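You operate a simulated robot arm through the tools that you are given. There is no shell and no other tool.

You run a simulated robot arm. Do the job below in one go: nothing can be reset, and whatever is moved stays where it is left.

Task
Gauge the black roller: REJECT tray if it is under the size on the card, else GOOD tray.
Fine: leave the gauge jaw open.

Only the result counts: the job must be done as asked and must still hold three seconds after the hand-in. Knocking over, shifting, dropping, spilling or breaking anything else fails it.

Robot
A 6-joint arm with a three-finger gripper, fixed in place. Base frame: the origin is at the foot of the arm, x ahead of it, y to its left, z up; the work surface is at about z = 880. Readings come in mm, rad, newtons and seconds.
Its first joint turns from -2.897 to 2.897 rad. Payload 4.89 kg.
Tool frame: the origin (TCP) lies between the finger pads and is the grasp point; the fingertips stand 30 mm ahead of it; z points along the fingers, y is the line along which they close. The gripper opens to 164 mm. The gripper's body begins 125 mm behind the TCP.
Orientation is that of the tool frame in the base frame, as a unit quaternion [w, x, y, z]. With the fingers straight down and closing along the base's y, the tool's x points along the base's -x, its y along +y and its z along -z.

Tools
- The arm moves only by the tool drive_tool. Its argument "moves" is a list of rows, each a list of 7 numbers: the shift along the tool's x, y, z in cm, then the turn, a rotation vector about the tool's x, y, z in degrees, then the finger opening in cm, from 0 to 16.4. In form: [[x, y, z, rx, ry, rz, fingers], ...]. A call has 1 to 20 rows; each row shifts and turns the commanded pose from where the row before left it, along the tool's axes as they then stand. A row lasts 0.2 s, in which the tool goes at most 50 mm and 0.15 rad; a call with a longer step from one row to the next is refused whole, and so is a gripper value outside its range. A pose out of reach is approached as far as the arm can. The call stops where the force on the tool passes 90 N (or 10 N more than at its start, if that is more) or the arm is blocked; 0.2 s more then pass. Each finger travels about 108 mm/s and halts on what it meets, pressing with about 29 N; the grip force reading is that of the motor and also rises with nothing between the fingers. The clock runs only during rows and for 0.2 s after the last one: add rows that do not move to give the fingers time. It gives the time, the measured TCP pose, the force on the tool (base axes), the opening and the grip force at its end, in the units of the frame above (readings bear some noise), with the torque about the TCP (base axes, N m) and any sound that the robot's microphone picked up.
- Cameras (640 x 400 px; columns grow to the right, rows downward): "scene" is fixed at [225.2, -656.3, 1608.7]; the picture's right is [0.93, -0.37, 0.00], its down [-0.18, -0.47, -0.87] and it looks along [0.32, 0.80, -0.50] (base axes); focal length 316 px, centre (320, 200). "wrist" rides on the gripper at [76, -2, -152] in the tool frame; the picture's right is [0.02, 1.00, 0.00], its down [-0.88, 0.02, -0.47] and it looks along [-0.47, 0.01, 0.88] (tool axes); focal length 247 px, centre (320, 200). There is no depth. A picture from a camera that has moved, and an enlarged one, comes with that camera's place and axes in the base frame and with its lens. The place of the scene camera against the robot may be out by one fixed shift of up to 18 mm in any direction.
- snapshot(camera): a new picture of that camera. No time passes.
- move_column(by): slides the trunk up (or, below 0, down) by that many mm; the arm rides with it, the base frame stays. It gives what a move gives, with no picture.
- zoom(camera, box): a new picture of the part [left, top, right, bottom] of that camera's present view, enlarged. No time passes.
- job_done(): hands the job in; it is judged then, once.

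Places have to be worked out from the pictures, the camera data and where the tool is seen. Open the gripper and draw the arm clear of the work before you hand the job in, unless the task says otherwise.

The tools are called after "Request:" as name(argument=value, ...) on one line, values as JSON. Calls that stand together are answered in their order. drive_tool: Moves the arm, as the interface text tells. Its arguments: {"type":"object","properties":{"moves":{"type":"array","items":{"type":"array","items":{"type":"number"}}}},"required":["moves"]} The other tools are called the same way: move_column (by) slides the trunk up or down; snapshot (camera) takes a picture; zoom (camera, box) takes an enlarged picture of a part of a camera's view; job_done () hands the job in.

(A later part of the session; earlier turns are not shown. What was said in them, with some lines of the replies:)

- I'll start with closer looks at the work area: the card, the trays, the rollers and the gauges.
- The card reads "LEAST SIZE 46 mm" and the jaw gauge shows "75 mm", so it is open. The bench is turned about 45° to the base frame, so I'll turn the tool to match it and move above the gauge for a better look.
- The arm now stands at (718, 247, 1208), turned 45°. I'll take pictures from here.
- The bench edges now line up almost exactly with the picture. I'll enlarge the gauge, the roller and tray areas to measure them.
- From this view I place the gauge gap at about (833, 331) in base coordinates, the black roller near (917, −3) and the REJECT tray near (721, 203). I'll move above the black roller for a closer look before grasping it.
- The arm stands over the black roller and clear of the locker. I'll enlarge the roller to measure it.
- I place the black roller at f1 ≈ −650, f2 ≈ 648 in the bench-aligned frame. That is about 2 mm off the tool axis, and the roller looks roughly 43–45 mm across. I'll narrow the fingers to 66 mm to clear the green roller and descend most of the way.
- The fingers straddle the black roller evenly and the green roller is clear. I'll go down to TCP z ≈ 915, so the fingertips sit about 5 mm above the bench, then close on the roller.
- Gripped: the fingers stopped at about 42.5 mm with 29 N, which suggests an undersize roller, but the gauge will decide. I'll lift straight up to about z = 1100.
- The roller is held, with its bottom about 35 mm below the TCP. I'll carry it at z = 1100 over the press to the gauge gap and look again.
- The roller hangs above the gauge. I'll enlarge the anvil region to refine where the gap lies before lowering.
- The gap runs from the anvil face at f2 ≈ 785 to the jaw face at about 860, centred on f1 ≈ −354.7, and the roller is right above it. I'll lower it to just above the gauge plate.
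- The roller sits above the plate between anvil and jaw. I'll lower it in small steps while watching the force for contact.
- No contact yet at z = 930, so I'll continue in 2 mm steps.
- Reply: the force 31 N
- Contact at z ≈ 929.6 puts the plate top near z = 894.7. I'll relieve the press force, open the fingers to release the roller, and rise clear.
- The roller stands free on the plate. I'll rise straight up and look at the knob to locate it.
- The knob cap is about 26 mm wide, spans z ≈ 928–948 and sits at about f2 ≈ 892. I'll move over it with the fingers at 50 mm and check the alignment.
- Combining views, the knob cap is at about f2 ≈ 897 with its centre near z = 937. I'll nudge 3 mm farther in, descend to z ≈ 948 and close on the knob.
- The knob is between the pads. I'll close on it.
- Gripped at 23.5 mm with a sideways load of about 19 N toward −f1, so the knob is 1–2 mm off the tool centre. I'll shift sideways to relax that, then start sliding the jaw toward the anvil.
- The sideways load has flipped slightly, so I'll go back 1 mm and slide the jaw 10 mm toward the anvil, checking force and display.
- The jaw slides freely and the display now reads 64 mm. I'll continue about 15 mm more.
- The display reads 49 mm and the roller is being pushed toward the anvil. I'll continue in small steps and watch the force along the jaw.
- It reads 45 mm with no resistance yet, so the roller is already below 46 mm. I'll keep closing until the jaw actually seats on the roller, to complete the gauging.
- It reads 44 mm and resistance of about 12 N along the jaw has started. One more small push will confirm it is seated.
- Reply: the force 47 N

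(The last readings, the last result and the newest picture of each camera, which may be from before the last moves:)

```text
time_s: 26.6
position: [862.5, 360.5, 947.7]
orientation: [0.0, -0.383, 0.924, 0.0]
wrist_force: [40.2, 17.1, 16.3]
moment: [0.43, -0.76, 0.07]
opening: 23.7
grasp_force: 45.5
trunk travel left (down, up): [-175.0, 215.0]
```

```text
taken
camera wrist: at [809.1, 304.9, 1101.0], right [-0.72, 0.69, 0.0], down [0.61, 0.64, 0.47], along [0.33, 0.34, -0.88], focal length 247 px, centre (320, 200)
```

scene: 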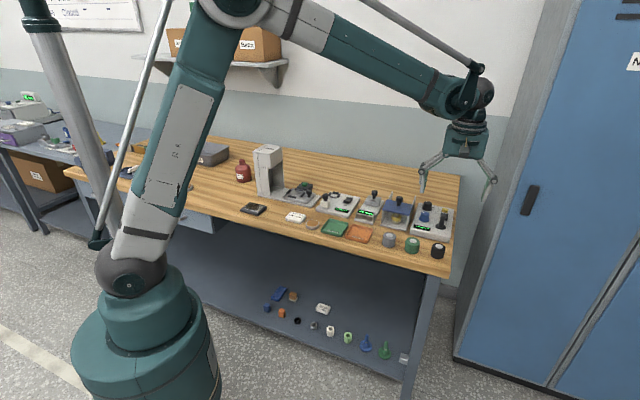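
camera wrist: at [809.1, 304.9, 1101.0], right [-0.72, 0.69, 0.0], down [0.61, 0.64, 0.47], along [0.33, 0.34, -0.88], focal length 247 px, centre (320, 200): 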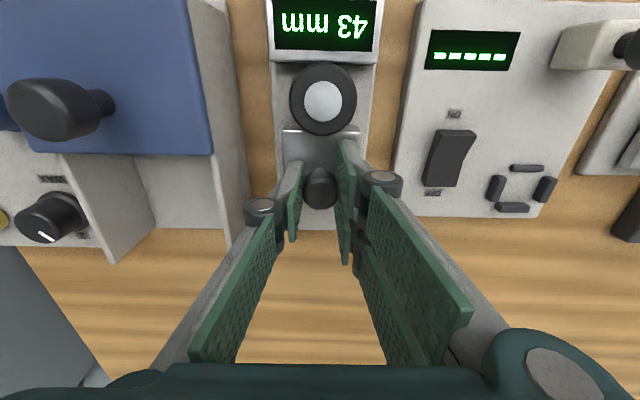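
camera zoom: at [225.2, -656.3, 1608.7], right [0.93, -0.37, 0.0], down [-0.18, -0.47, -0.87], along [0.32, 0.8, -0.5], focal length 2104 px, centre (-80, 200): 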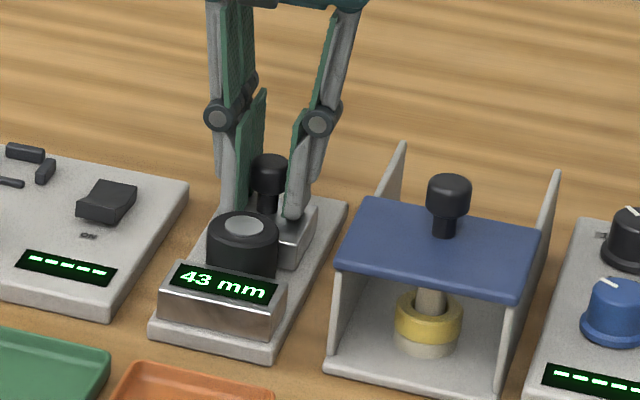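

The gauge reads 43 mm with the jaw firmly seated at about 40 N. 43 is less than 46, so the roller goes to REJECT. I'll slide the jaw back open by the same travel.

Request:
drive_tool(moves=[[-0.3, 0, 0, 0, 0, 0, 1.5], [-0.4, 0, 0, 0, 0, 0, 1.5], [-0.4, 0, 0, 0, 0, 0, 1.5], [-0.4, 0, 0, 0, 0, 0, 1.5], [-0.4, 0, 0, 0, 0, 0, 1.5], [-0.4, 0, 0, 0, 0, 0, 1.5], [-0.4, 0, 0, 0, 0, 0, 1.5], [-0.4, 0, 0, 0, 0, 0, 1.5], [-0.2, 0, 0, 0, 0, 0, 1.5], [0, 0, 0, 0, 0, 0, 1.5]])

Request:
zoom(camera="scene", box=[340, 170, 420, 230])

```text
time_s: 28.8
position: [883.9, 382.4, 949.2]
orientation: [0.0, -0.382, 0.924, 0.0]
wrist_force: [8.7, -9.4, 0.2]
moment: [-0.12, -0.05, -0.02]
opening: 23.8
grasp_force: 44.9
trunk travel left (down, up): [-175.0, 215.0]
```

```text
6.67 times, centred on (380, 200) of scene
camera zoom: at [225.2, -656.3, 1608.7], right [0.93, -0.37, 0.0], down [-0.18, -0.47, -0.87], along [0.32, 0.8, -0.5], focal length 2104 px, centre (-80, 200)
```

zoom: 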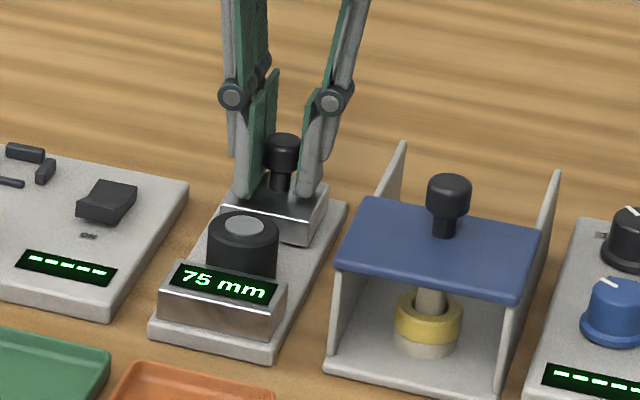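

The jaw is open again at 75 mm. I'll release the knob and rise straight up.

Request:
drive_tool(moves=[[0, -0.1, 0, 0, 0, 0, 1.5], [0, 0, 0, 0, 0, 0, 3.5], [0, 0, 0, 0, 0, 0, 5.2], [0, 0, 0, 0, 0, 0, 5.2], [0, 0, -2, 0, 0, 0, 5.2], [0, 0, -4, 0, 0, 0, 5.2], [0, 0, -4, 0, 0, 0, 5.2], [0, 0, 0, 0, 0, 0, 6.4]])

Request:
snapshot(camera="wrist")

Request:
zoom(camera="scene", box=[320, 170, 420, 250])

```text
time_s: 30.6
position: [883.1, 379.0, 1048.7]
orientation: [0.0, -0.383, 0.924, 0.0]
wrist_force: [0.1, 0.6, 1.0]
moment: [0.07, -0.08, 0.03]
opening: 64.1
grasp_force: 0.0
trunk travel left (down, up): [-175.0, 215.0]
```

```text
taken
camera wrist: at [830.8, 326.2, 1201.7], right [-0.72, 0.69, 0.0], down [0.61, 0.64, 0.47], along [0.33, 0.34, -0.88], focal length 247 px, centre (320, 200)
```

wrist: 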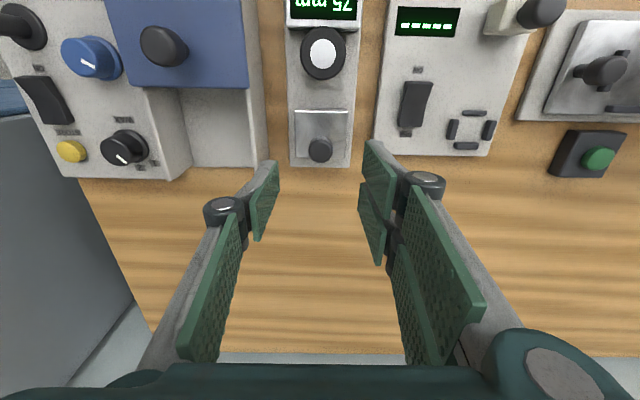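

```text
5.00 times, centred on (370, 210) of scene
camera zoom: at [225.2, -656.3, 1608.7], right [0.93, -0.37, 0.0], down [-0.18, -0.47, -0.87], along [0.32, 0.8, -0.5], focal length 1578 px, centre (70, 150)
```

zoom: 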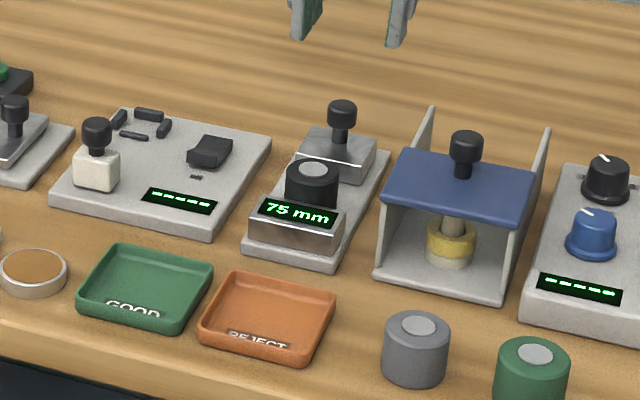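

The roller rests against the anvil at about f1 = −355, f2 ≈ 806. I'll move above it and look before descending.

Request:
drive_tool(moves=[[2.8, 0.05, 0, 0, 0, 0, 6.4], [2.8, 0.05, 0, 0, 0, 0, 6.4], [2.8, 0, 0, 0, 0, 0, 6.4], [0, 0, 3, 0, 0, 0, 6.4], [0, 0, 3, 0, 0, 0, 6.4], [0, 0, 0, 0, 0, 0, 6.4]])

Request:
snapshot(camera="wrist")

Request:
zoom(camera="scene", box=[340, 170, 420, 230])

```text
time_s: 32.0
position: [824.8, 322.0, 988.8]
orientation: [0.0, -0.383, 0.924, -0.001]
wrist_force: [-0.5, 0.8, 0.3]
moment: [0.03, 0.01, -0.05]
opening: 63.8
grasp_force: 0.1
trunk travel left (down, up): [-175.0, 215.0]
```

```text
taken
camera wrist: at [771.6, 268.2, 1140.9], right [-0.72, 0.69, 0.0], down [0.61, 0.64, 0.47], along [0.33, 0.34, -0.88], focal length 247 px, centre (320, 200)
```

wrist: 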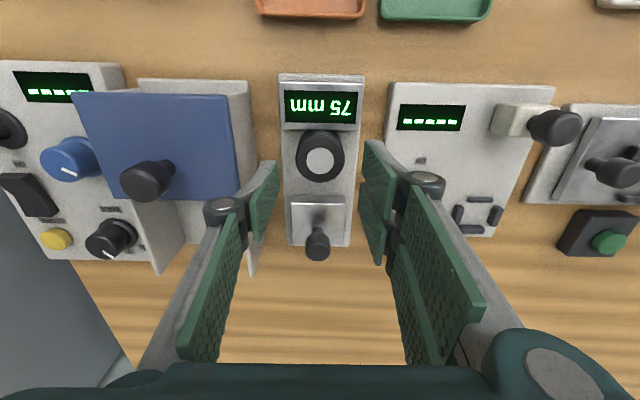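

```text
6.67 times, centred on (380, 200) of scene
camera zoom: at [225.2, -656.3, 1608.7], right [0.93, -0.37, 0.0], down [-0.18, -0.47, -0.87], along [0.32, 0.8, -0.5], focal length 2104 px, centre (-80, 200)
```

zoom: 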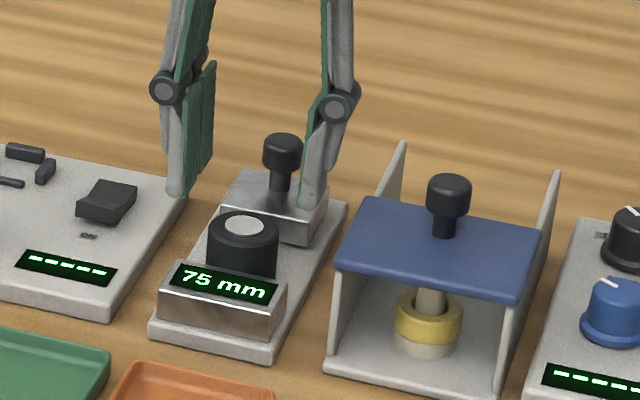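

The roller is centred between the fingers. I'll lower to z ≈ 935, which keeps the fingertips about 10 mm above the plate, and close.

Request:
drive_tool(moves=[[0, 0.05, 2, 0, 0, 0, 6.4], [0, 0, 2, 0, 0, 0, 6.4], [0, 0, 1.4, 0, 0, 0, 6.4], [0, 0, 0, 0, 0, 0, 6.4], [0, 0, 0, 0, 0, 0, 3.0], [0, 0, 0, 0, 0, 0, 3.0], [0, 0, 0, 0, 0, 0, 3.0]])

Request:
snapshot(camera="wrist")

Request:
zoom(camera="scene", box=[340, 170, 420, 230])

```text
time_s: 33.3
position: [817.9, 330.8, 943.9]
orientation: [0.0, -0.386, 0.923, 0.004]
wrist_force: [-24.5, 33.1, 103.3]
moment: [0.43, 4.32, -1.38]
opening: 49.4
grasp_force: 22.5
trunk travel left (down, up): [-175.0, 215.0]
stopped in row 6: the force on the tool passed its limit at 94 N (the readings are from after the stop); the commanded pose is now the measured one
```

```text
taken
camera wrist: at [764.5, 273.9, 1095.7], right [-0.73, 0.69, 0.01], down [0.61, 0.64, 0.48], along [0.32, 0.35, -0.88], focal length 247 px, centre (320, 200)
```

wrist: 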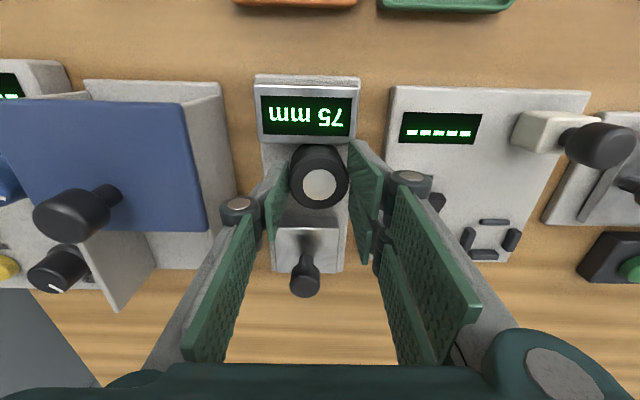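

```text
6.67 times, centred on (380, 200) of scene
camera zoom: at [225.2, -656.3, 1608.7], right [0.93, -0.37, 0.0], down [-0.18, -0.47, -0.87], along [0.32, 0.8, -0.5], focal length 2104 px, centre (-80, 200)
```

zoom: 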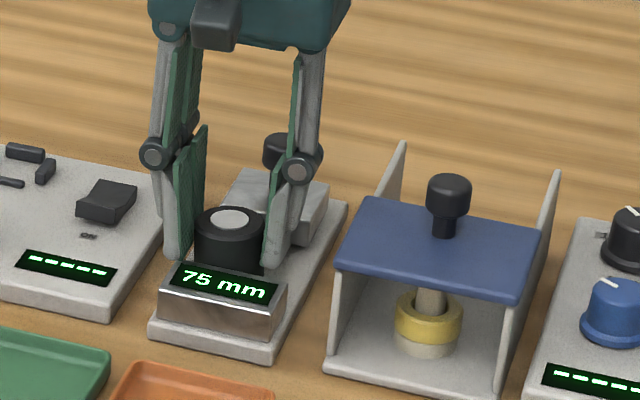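

The call stopped with a 103 N upward force and the tool pushed about 11 mm toward +f1. The torque puts the contact on the +f1 side, about 28 mm in front of the TCP, so that side's finger must reach farther than I assumed and caught the anvil. I'll open slightly while backing straight up to relieve it.

Request:
drive_tool(moves=[[0, 0, -0.3, 0, 0, 0, 5.3], [0, 0, -0.7, 0, 0, 0, 6.4], [0, 0, -2, 0, 0, 0, 6.4], [0, 0, -3, 0, 0, 0, 6.4], [0, 0, -3, 0, 0, 0, 6.4], [0, 0, 0, 0, 0, 0, 6.4]])

Request:
snapshot(camera="wrist")

Request:
zoom(camera="scene", box=[340, 170, 420, 230])

Request:
zoom(camera="wrist", box=[180, 60, 500, 320])

```text
time_s: 34.7
position: [821.5, 326.2, 1028.4]
orientation: [0.0, -0.384, 0.923, 0.002]
wrist_force: [-0.2, 0.4, 0.4]
moment: [-0.01, -0.03, 0.01]
opening: 64.1
grasp_force: 0.0
trunk travel left (down, up): [-175.0, 215.0]
```

```text
taken
camera wrist: at [769.8, 269.9, 1180.1], right [-0.72, 0.69, 0.0], down [0.61, 0.64, 0.47], along [0.33, 0.35, -0.88], focal length 247 px, centre (320, 200)
```

wrist: 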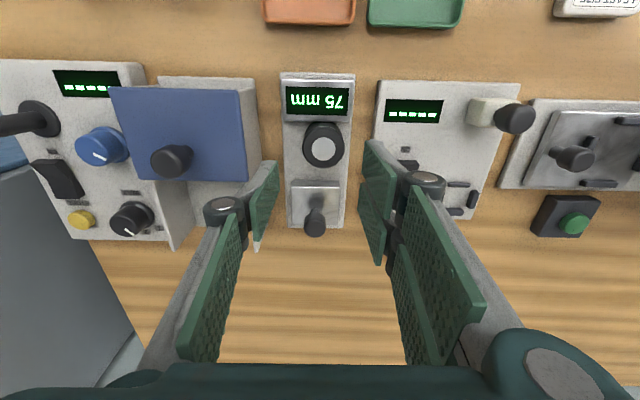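

```text
6.67 times, centred on (380, 200) of scene
camera zoom: at [225.2, -656.3, 1608.7], right [0.93, -0.37, 0.0], down [-0.18, -0.47, -0.87], along [0.32, 0.8, -0.5], focal length 2104 px, centre (-80, 200)
```

zoom: 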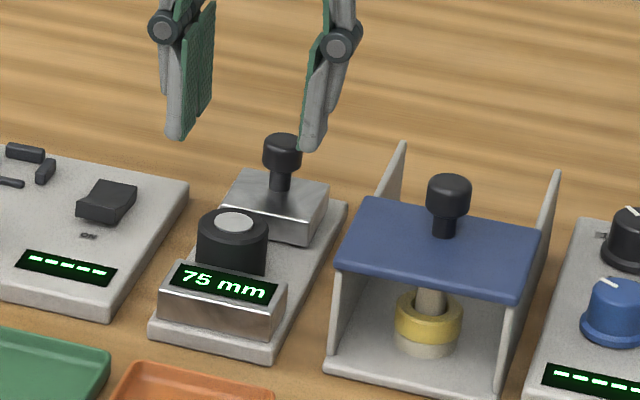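

```text
1.54 times, centred on (340, 190) of wrist
camera zoom: at [769.8, 269.9, 1180.1], right [-0.72, 0.69, 0.0], down [0.61, 0.64, 0.47], along [0.33, 0.35, -0.88], focal length 380 px, centre (289, 215)
```

zoom: 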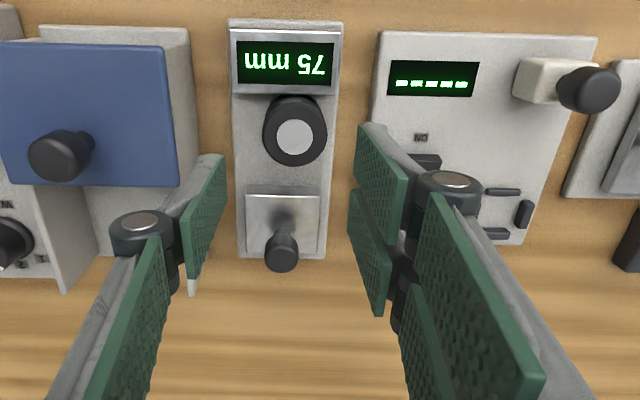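

The two pads on the +f1 side show that this gripper has two fingers there, spanning about ±28 mm, and one on the other side. That is why it caught the anvil. The gauge hasn't moved and the roller still stands upright, now at about f1 ≈ −348.6, f2 ≈ 808. I'll regrip it higher, fingertips above the anvil top at z ≈ 917, and about 6 mm farther from the anvil.

Request:
drive_tool(moves=[[-0.35, 0.16, 0, 0, 0, 0, 6.4], [0, 0, 3, 0, 0, 0, 6.4], [0, 0, 3, 0, 0, 0, 6.4], [0, 0, 1.4, 0, 0, 0, 6.4], [0, 0, 0, 0, 0, 0, 6.4]])

Request:
snapshot(camera="wrist")

Request:
zoom(camera="scene", box=[340, 170, 420, 230])

```text
time_s: 35.9
position: [824.1, 329.0, 951.7]
orientation: [0.0, -0.384, 0.923, 0.001]
wrist_force: [1.0, -0.1, -0.2]
moment: [0.0, 0.05, 0.0]
opening: 64.1
grasp_force: 0.1
trunk travel left (down, up): [-175.0, 215.0]
```

```text
taken
camera wrist: at [771.0, 274.1, 1104.7], right [-0.72, 0.69, 0.0], down [0.61, 0.64, 0.47], along [0.32, 0.35, -0.88], focal length 247 px, centre (320, 200)
```

wrist: 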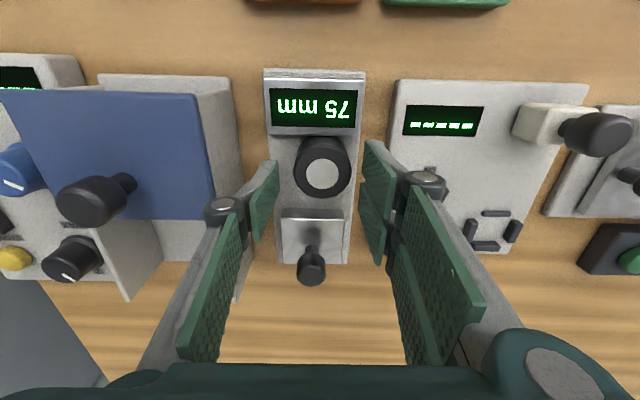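

```text
6.67 times, centred on (380, 200) of scene
camera zoom: at [225.2, -656.3, 1608.7], right [0.93, -0.37, 0.0], down [-0.18, -0.47, -0.87], along [0.32, 0.8, -0.5], focal length 2104 px, centre (-80, 200)
```

zoom: 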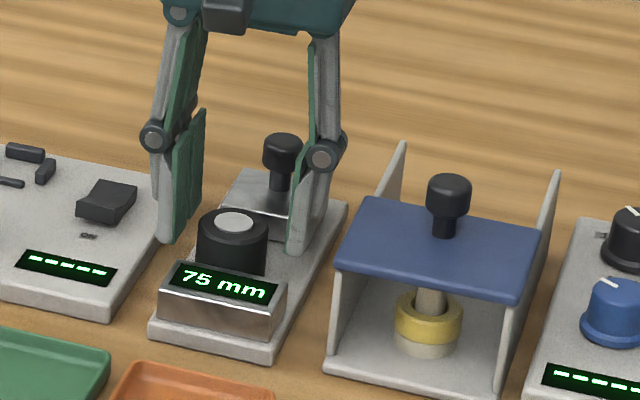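

The roller is centred between the fingers with no contact. I'll go down 5 mm more and close gently.

Request:
drive_tool(moves=[[-0.1, 0.15, 0.25, 0, 0, 0, 6.4], [0, 0, 0.2, 0, 0, 0, 6.4], [0, 0, 0, 0, 0, 0, 5.4], [0, 0, 0, 0, 0, 0, 5.0]])

Request:
snapshot(camera="wrist")

```text
time_s: 36.9
position: [822.6, 330.7, 948.7]
orientation: [0.0, -0.384, 0.924, 0.002]
wrist_force: [0.8, 0.2, 0.2]
moment: [0.01, 0.01, 0.0]
opening: 50.1
grasp_force: 0.2
trunk travel left (down, up): [-175.0, 215.0]
```

```text
taken
camera wrist: at [770.4, 276.0, 1100.7], right [-0.72, 0.69, 0.0], down [0.61, 0.64, 0.47], along [0.32, 0.35, -0.88], focal length 247 px, centre (320, 200)
```

wrist: 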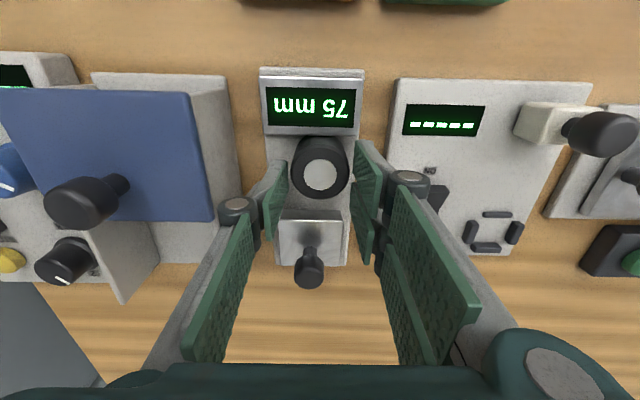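

At 50 mm opening there is no contact and the roller sits between the pads. I'll close fully.

Request:
drive_tool(moves=[[0, 0, 0, 0, 0, 0, 4.4], [0, 0, 0, 0, 0, 0, 3.0], [0, 0, 0, 0, 0, 0, 3.0]])

Request:
snapshot(camera="wrist")

Request:
zoom(camera="scene", box=[340, 170, 420, 230])

```text
time_s: 37.7
position: [823.4, 331.8, 948.1]
orientation: [0.0, -0.384, 0.924, 0.002]
wrist_force: [1.0, 0.6, 0.8]
moment: [0.01, -0.04, 0.02]
opening: 43.0
grasp_force: 29.4
trunk travel left (down, up): [-175.0, 215.0]
```

```text
taken
camera wrist: at [770.4, 276.0, 1100.7], right [-0.72, 0.69, 0.0], down [0.61, 0.64, 0.47], along [0.32, 0.35, -0.88], focal length 247 px, centre (320, 200)
```

wrist: 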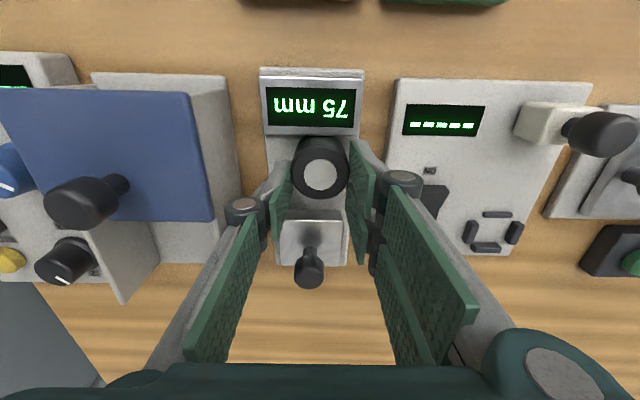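

```text
6.67 times, centred on (380, 200) of scene
camera zoom: at [225.2, -656.3, 1608.7], right [0.93, -0.37, 0.0], down [-0.18, -0.47, -0.87], along [0.32, 0.8, -0.5], focal length 2104 px, centre (-80, 200)
```

zoom: 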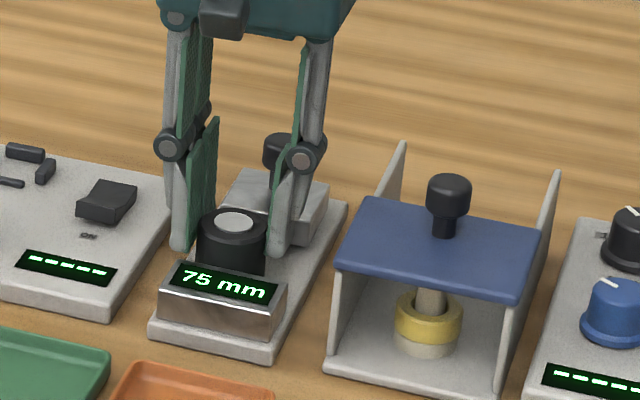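

Gripped at 43.0 mm with 29 N. I'll lift slowly and check that the roller comes up.

Request:
drive_tool(moves=[[0, 0, -0.5, 0, 0, 0, 3.0], [0, 0, -1, 0, 0, 0, 3.0], [0, 0, -1.5, 0, 0, 0, 3.0], [0, 0, -2, 0, 0, 0, 3.0], [0, 0, -2, 0, 0, 0, 3.0], [0, 0, 0, 0, 0, 0, 3.0]])

Request:
snapshot(camera="wrist")

Request:
zoom(camera="scene", box=[320, 160, 420, 250])

```text
time_s: 39.1
position: [823.4, 329.4, 1018.7]
orientation: [0.001, -0.384, 0.923, 0.001]
wrist_force: [-0.5, -0.8, -0.9]
moment: [0.04, -0.03, 0.01]
opening: 43.0
grasp_force: 29.1
trunk travel left (down, up): [-175.0, 215.0]
```

```text
taken
camera wrist: at [770.8, 275.3, 1170.4], right [-0.72, 0.69, 0.0], down [0.61, 0.64, 0.47], along [0.32, 0.35, -0.88], focal length 247 px, centre (320, 200)
```

wrist: 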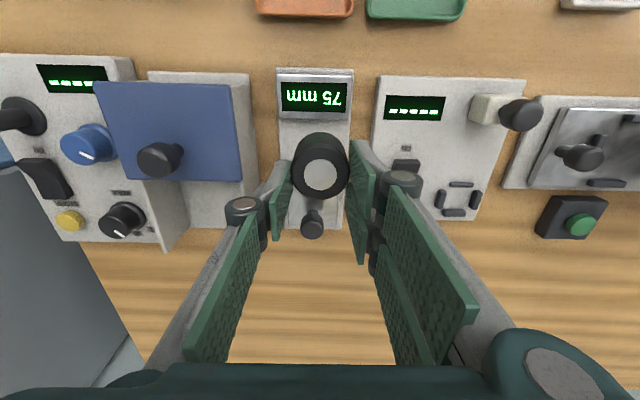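

```text
4.44 times, centred on (370, 205) of scene
camera zoom: at [225.2, -656.3, 1608.7], right [0.93, -0.37, 0.0], down [-0.18, -0.47, -0.87], along [0.32, 0.8, -0.5], focal length 1403 px, centre (98, 178)
```

zoom: 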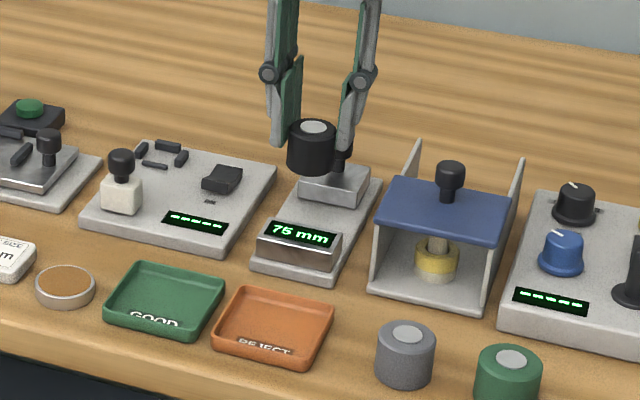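

The roller is lifted cleanly and the gauge still shows 75 mm. I'll move toward the trays and take an unobstructed picture of the REJECT tray.

Request:
drive_tool(moves=[[2, -0.4, -2, 0, 0, 0, 3.0], [3, -0.4, -1, 0, 0, 0, 3.0], [3, -0.4, 0, 0, 0, 0, 3.0], [2, -0.45, 0, 0, 0, 0, 3.0], [0, 0, 0, 0, 0, 0, 3.0]])

Request:
snapshot(camera="wrist")

Request:
zoom(camera="wrist", box=[200, 30, 440, 180])

```text
time_s: 40.3
position: [763.7, 248.4, 1049.0]
orientation: [0.0, -0.383, 0.924, 0.002]
wrist_force: [-0.2, 0.3, -0.2]
moment: [0.02, -0.02, 0.0]
opening: 43.0
grasp_force: 28.9
trunk travel left (down, up): [-175.0, 215.0]
```

```text
taken
camera wrist: at [711.7, 192.6, 1200.3], right [-0.72, 0.69, 0.0], down [0.61, 0.64, 0.47], along [0.32, 0.35, -0.88], focal length 247 px, centre (320, 200)
```

wrist: 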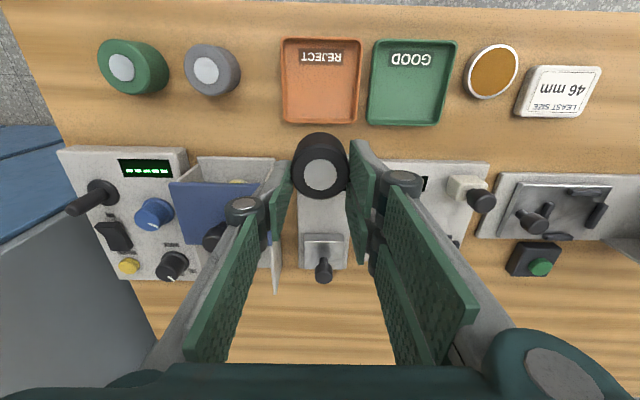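

```text
2.67 times, centred on (320, 105) of wrist
camera zoom: at [711.7, 192.6, 1200.3], right [-0.72, 0.69, 0.0], down [0.61, 0.64, 0.47], along [0.32, 0.35, -0.88], focal length 659 px, centre (320, 453)
```

zoom: 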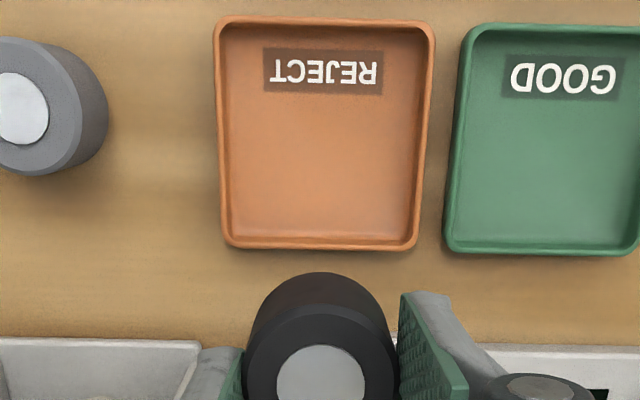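

The REJECT tray spans f1 −409 to −322 and f2 611 to 699, so its centre is about (−365, 655). I'll bring the roller over its centre and lower it to just above the tray floor.

Request:
drive_tool(moves=[[2.6, -0.05, 0, 0, 0, 0, 3.0], [2.57, 0, 0, 0, 0, 0, 3.0], [0, 0, 3, 0, 0, 0, 3.0], [0, 0, 3, 0, 0, 0, 3.0], [0, 0, 3, 0, 0, 0, 3.0], [0, 0, 1, 0, 0, 0, 3.0], [0, 0, 0, 0, 0, 0, 3.0]])

Request:
snapshot(camera="wrist")

Request:
zoom(camera="scene", box=[310, 180, 420, 260])

```text
time_s: 41.9
position: [727.3, 211.7, 946.9]
orientation: [-0.002, -0.383, 0.924, 0.001]
wrist_force: [-0.6, 0.0, -1.7]
moment: [-0.02, 0.04, -0.03]
opening: 43.0
grasp_force: 29.1
trunk travel left (down, up): [-175.0, 215.0]
```

```text
taken
camera wrist: at [675.6, 156.6, 1100.3], right [-0.72, 0.69, 0.0], down [0.61, 0.64, 0.47], along [0.32, 0.35, -0.88], focal length 247 px, centre (320, 200)
```

wrist: 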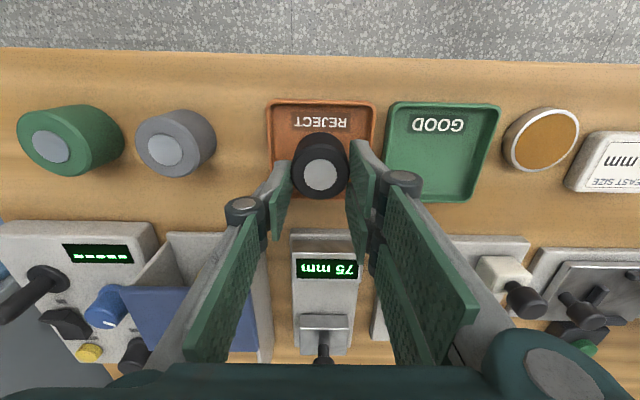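

```text
5.00 times, centred on (365, 220) of scene
camera zoom: at [225.2, -656.3, 1608.7], right [0.93, -0.37, 0.0], down [-0.18, -0.47, -0.87], along [0.32, 0.8, -0.5], focal length 1578 px, centre (95, 100)
```

zoom: 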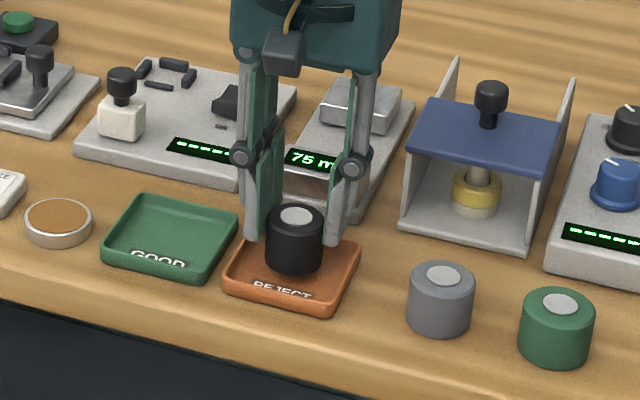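

The roller is over the tray centre with its bottom about 10 mm above the floor. I'll lower in small steps until contact.

Request:
drive_tool(moves=[[0, 0, 0.4, 0, 0, 0, 3.0], [0, 0, 0.2, 0, 0, 0, 3.0], [0, 0, 0, 0, 0, 0, 3.0]])

```text
time_s: 42.7
position: [727.4, 212.1, 942.1]
orientation: [0.0, -0.384, 0.923, 0.002]
wrist_force: [0.4, 0.5, -0.6]
moment: [0.0, 0.02, 0.0]
opening: 43.1
grasp_force: 28.9
trunk travel left (down, up): [-175.0, 215.0]
```

No contact yet at z = 942, so I'll go on in 2 mm steps.

Request:
drive_tool(moves=[[0, 0, 0.2, 0, 0, 0, 3.0], [0, 0, 0, 0, 0, 0, 3.0]])

```text
time_s: 43.3
position: [728.0, 211.7, 940.3]
orientation: [0.001, -0.383, 0.924, 0.002]
wrist_force: [0.5, 0.1, -0.5]
moment: [0.02, -0.01, 0.0]
opening: 43.0
grasp_force: 28.9
trunk travel left (down, up): [-175.0, 215.0]
```

Request:
drive_tool(moves=[[0, 0, 0.15, 0, 0, 0, 3.0], [0, 0, 0, 0, 0, 0, 3.0]])

```text
time_s: 43.9
position: [727.4, 212.9, 938.3]
orientation: [0.0, -0.384, 0.924, 0.001]
wrist_force: [0.0, 0.0, -1.1]
moment: [0.01, 0.0, 0.04]
opening: 42.8
grasp_force: 28.6
trunk travel left (down, up): [-175.0, 215.0]
```

Still free at z = 938. I'll take another small step.

Request:
drive_tool(moves=[[0, 0, 0.15, 0, 0, 0, 3.0], [0, 0, 0, 0, 0, 0, 3.0]])

```text
time_s: 44.5
position: [727.0, 212.0, 937.7]
orientation: [0.0, -0.384, 0.924, 0.003]
wrist_force: [6.6, 1.8, 35.7]
moment: [-0.18, -0.15, -0.02]
opening: 42.9
grasp_force: 29.1
trunk travel left (down, up): [-175.0, 215.0]
```

Contact with the tray floor. I'll relieve the press force, open the fingers a little and check the roller before rising.

Request:
drive_tool(moves=[[0, 0, -0.13, 0, 0, 0, 3.0], [0, 0, 0, 0, 0, 0, 4.6], [0, 0, 0, 0, 0, 0, 5.8], [0, 0, 0, 0, 0, 0, 5.8]])

Request:
snapshot(camera="wrist")

Request:
zoom(camera="scene", box=[310, 180, 420, 260])

```text
time_s: 45.5
position: [728.1, 211.9, 938.5]
orientation: [0.0, -0.383, 0.924, 0.001]
wrist_force: [0.3, -0.2, 0.3]
moment: [-0.01, 0.02, -0.01]
opening: 58.2
grasp_force: 0.0
trunk travel left (down, up): [-175.0, 215.0]
```

```text
taken
camera wrist: at [675.4, 156.8, 1090.4], right [-0.72, 0.69, 0.0], down [0.61, 0.64, 0.47], along [0.32, 0.35, -0.88], focal length 247 px, centre (320, 200)
```

wrist: 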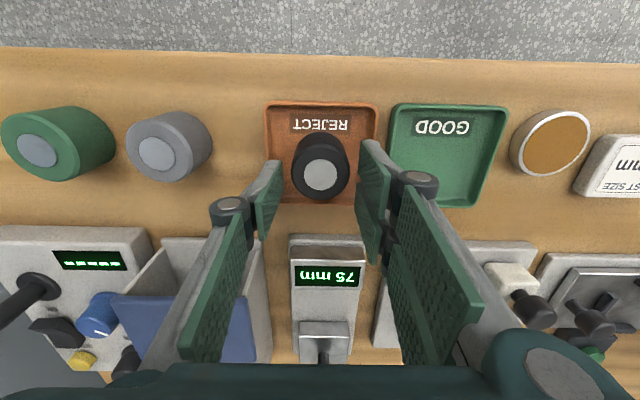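

```text
5.00 times, centred on (365, 220) of scene
camera zoom: at [225.2, -656.3, 1608.7], right [0.93, -0.37, 0.0], down [-0.18, -0.47, -0.87], along [0.32, 0.8, -0.5], focal length 1578 px, centre (95, 100)
```

zoom: 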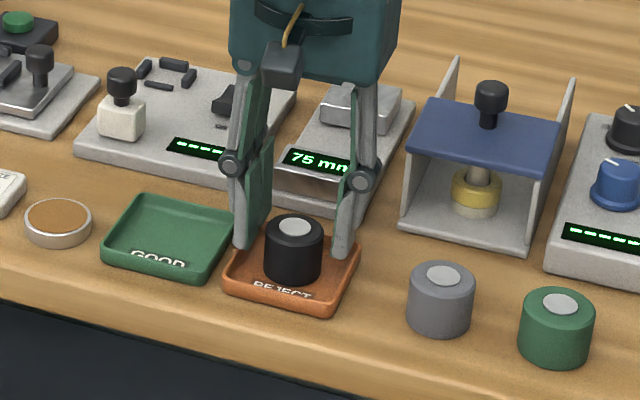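

The roller stands upright in the REJECT tray and is free of the fingers. I'll rise straight up, well clear of the work, and open the gripper.

Request:
drive_tool(moves=[[0, 0, -1.5, 0, 0, 0, 5.8], [0, 0, -3, 0, 0, 0, 5.8], [0, 0, -4, 0, 0, 0, 5.8], [0, 0, -4, 0, 0, 0, 7], [0, 0, -4, 0, 0, 0, 9], [0, 0, -4, 0, 0, 0, 11], [0, 0, -4, 0, 0, 0, 13], [3, 0, -2, 0, 0, 0, 15], [4, 0, 0, 0, 0, 0, 16.4], [4, 0, 0, 0, 0, 0, 16.4], [0, 0, 0, 0, 0, 0, 16.4]])

Request:
snapshot(camera="wrist")

Request:
snapshot(camera="scene")

Request:
zoom(camera="scene", box=[290, 170, 460, 270])

```text
time_s: 47.9
position: [649.8, 131.6, 1204.4]
orientation: [0.001, -0.384, 0.923, 0.002]
wrist_force: [-0.4, 0.0, -0.2]
moment: [0.03, -0.12, 0.01]
opening: 164.1
grasp_force: 0.1
trunk travel left (down, up): [-175.0, 215.0]
```

```text
taken
camera wrist: at [597.7, 77.6, 1355.0], right [-0.72, 0.69, 0.0], down [0.61, 0.64, 0.47], along [0.32, 0.35, -0.88], focal length 247 px, centre (320, 200)
```

wrist: 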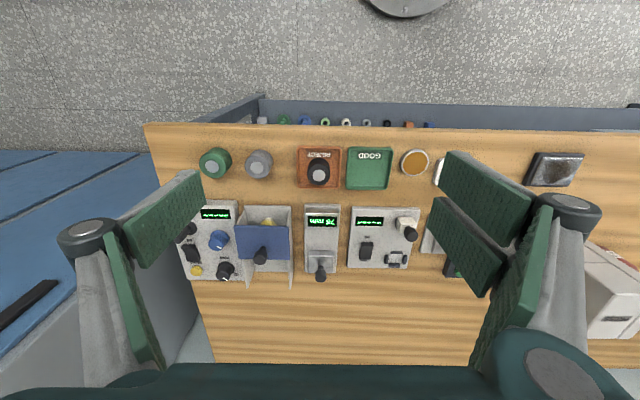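

```text
taken
```

scene: 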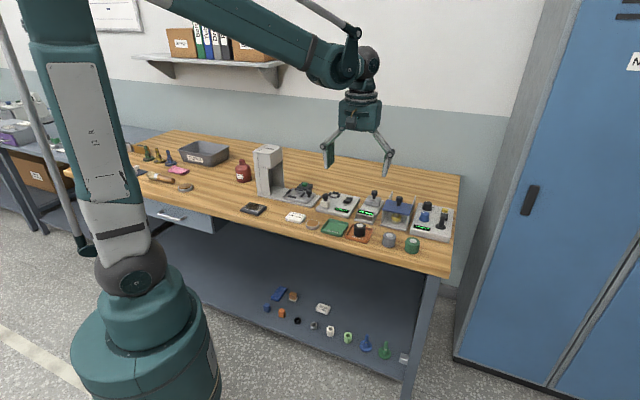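

```text
3.76 times, centred on (375, 220) of scene
camera zoom: at [225.2, -656.3, 1608.7], right [0.93, -0.37, 0.0], down [-0.18, -0.47, -0.87], along [0.32, 0.8, -0.5], focal length 1188 px, centre (113, 125)
```

zoom: 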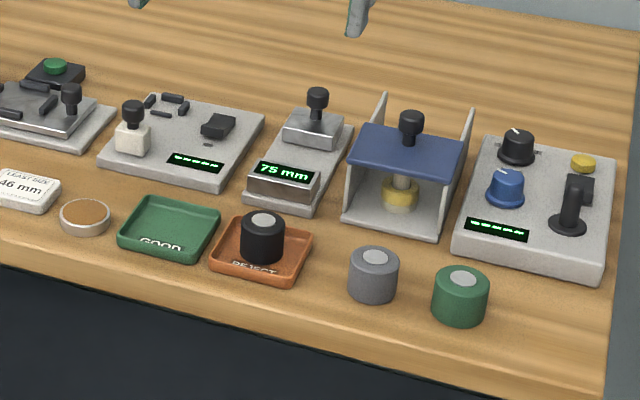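

The black roller stands in the REJECT tray: it gauged 43 mm against a least size of 46 mm. The jaw is open at 75 mm, everything else is in its place, and the open gripper is clear of the work, so I'm handing in.

Request:
job_done()

```text
The job is handed in.
```

The black roller gauged 43 mm, under the 46 mm least size on the card, so I put it in the REJECT tray. It stands upright there, the gauge jaw is open at 75 mm, and the gripper is open and clear of the work.

On the first try at picking the roller back up from the gauge, a finger caught the anvil. The arm stopped at about 100 N, and the roller was pushed about 8 mm sideways on the gauge plate. This happened after the 43 mm reading. The pictures afterwards show the gauge and everything else where it was, and I regripped the roller higher up without further contact.
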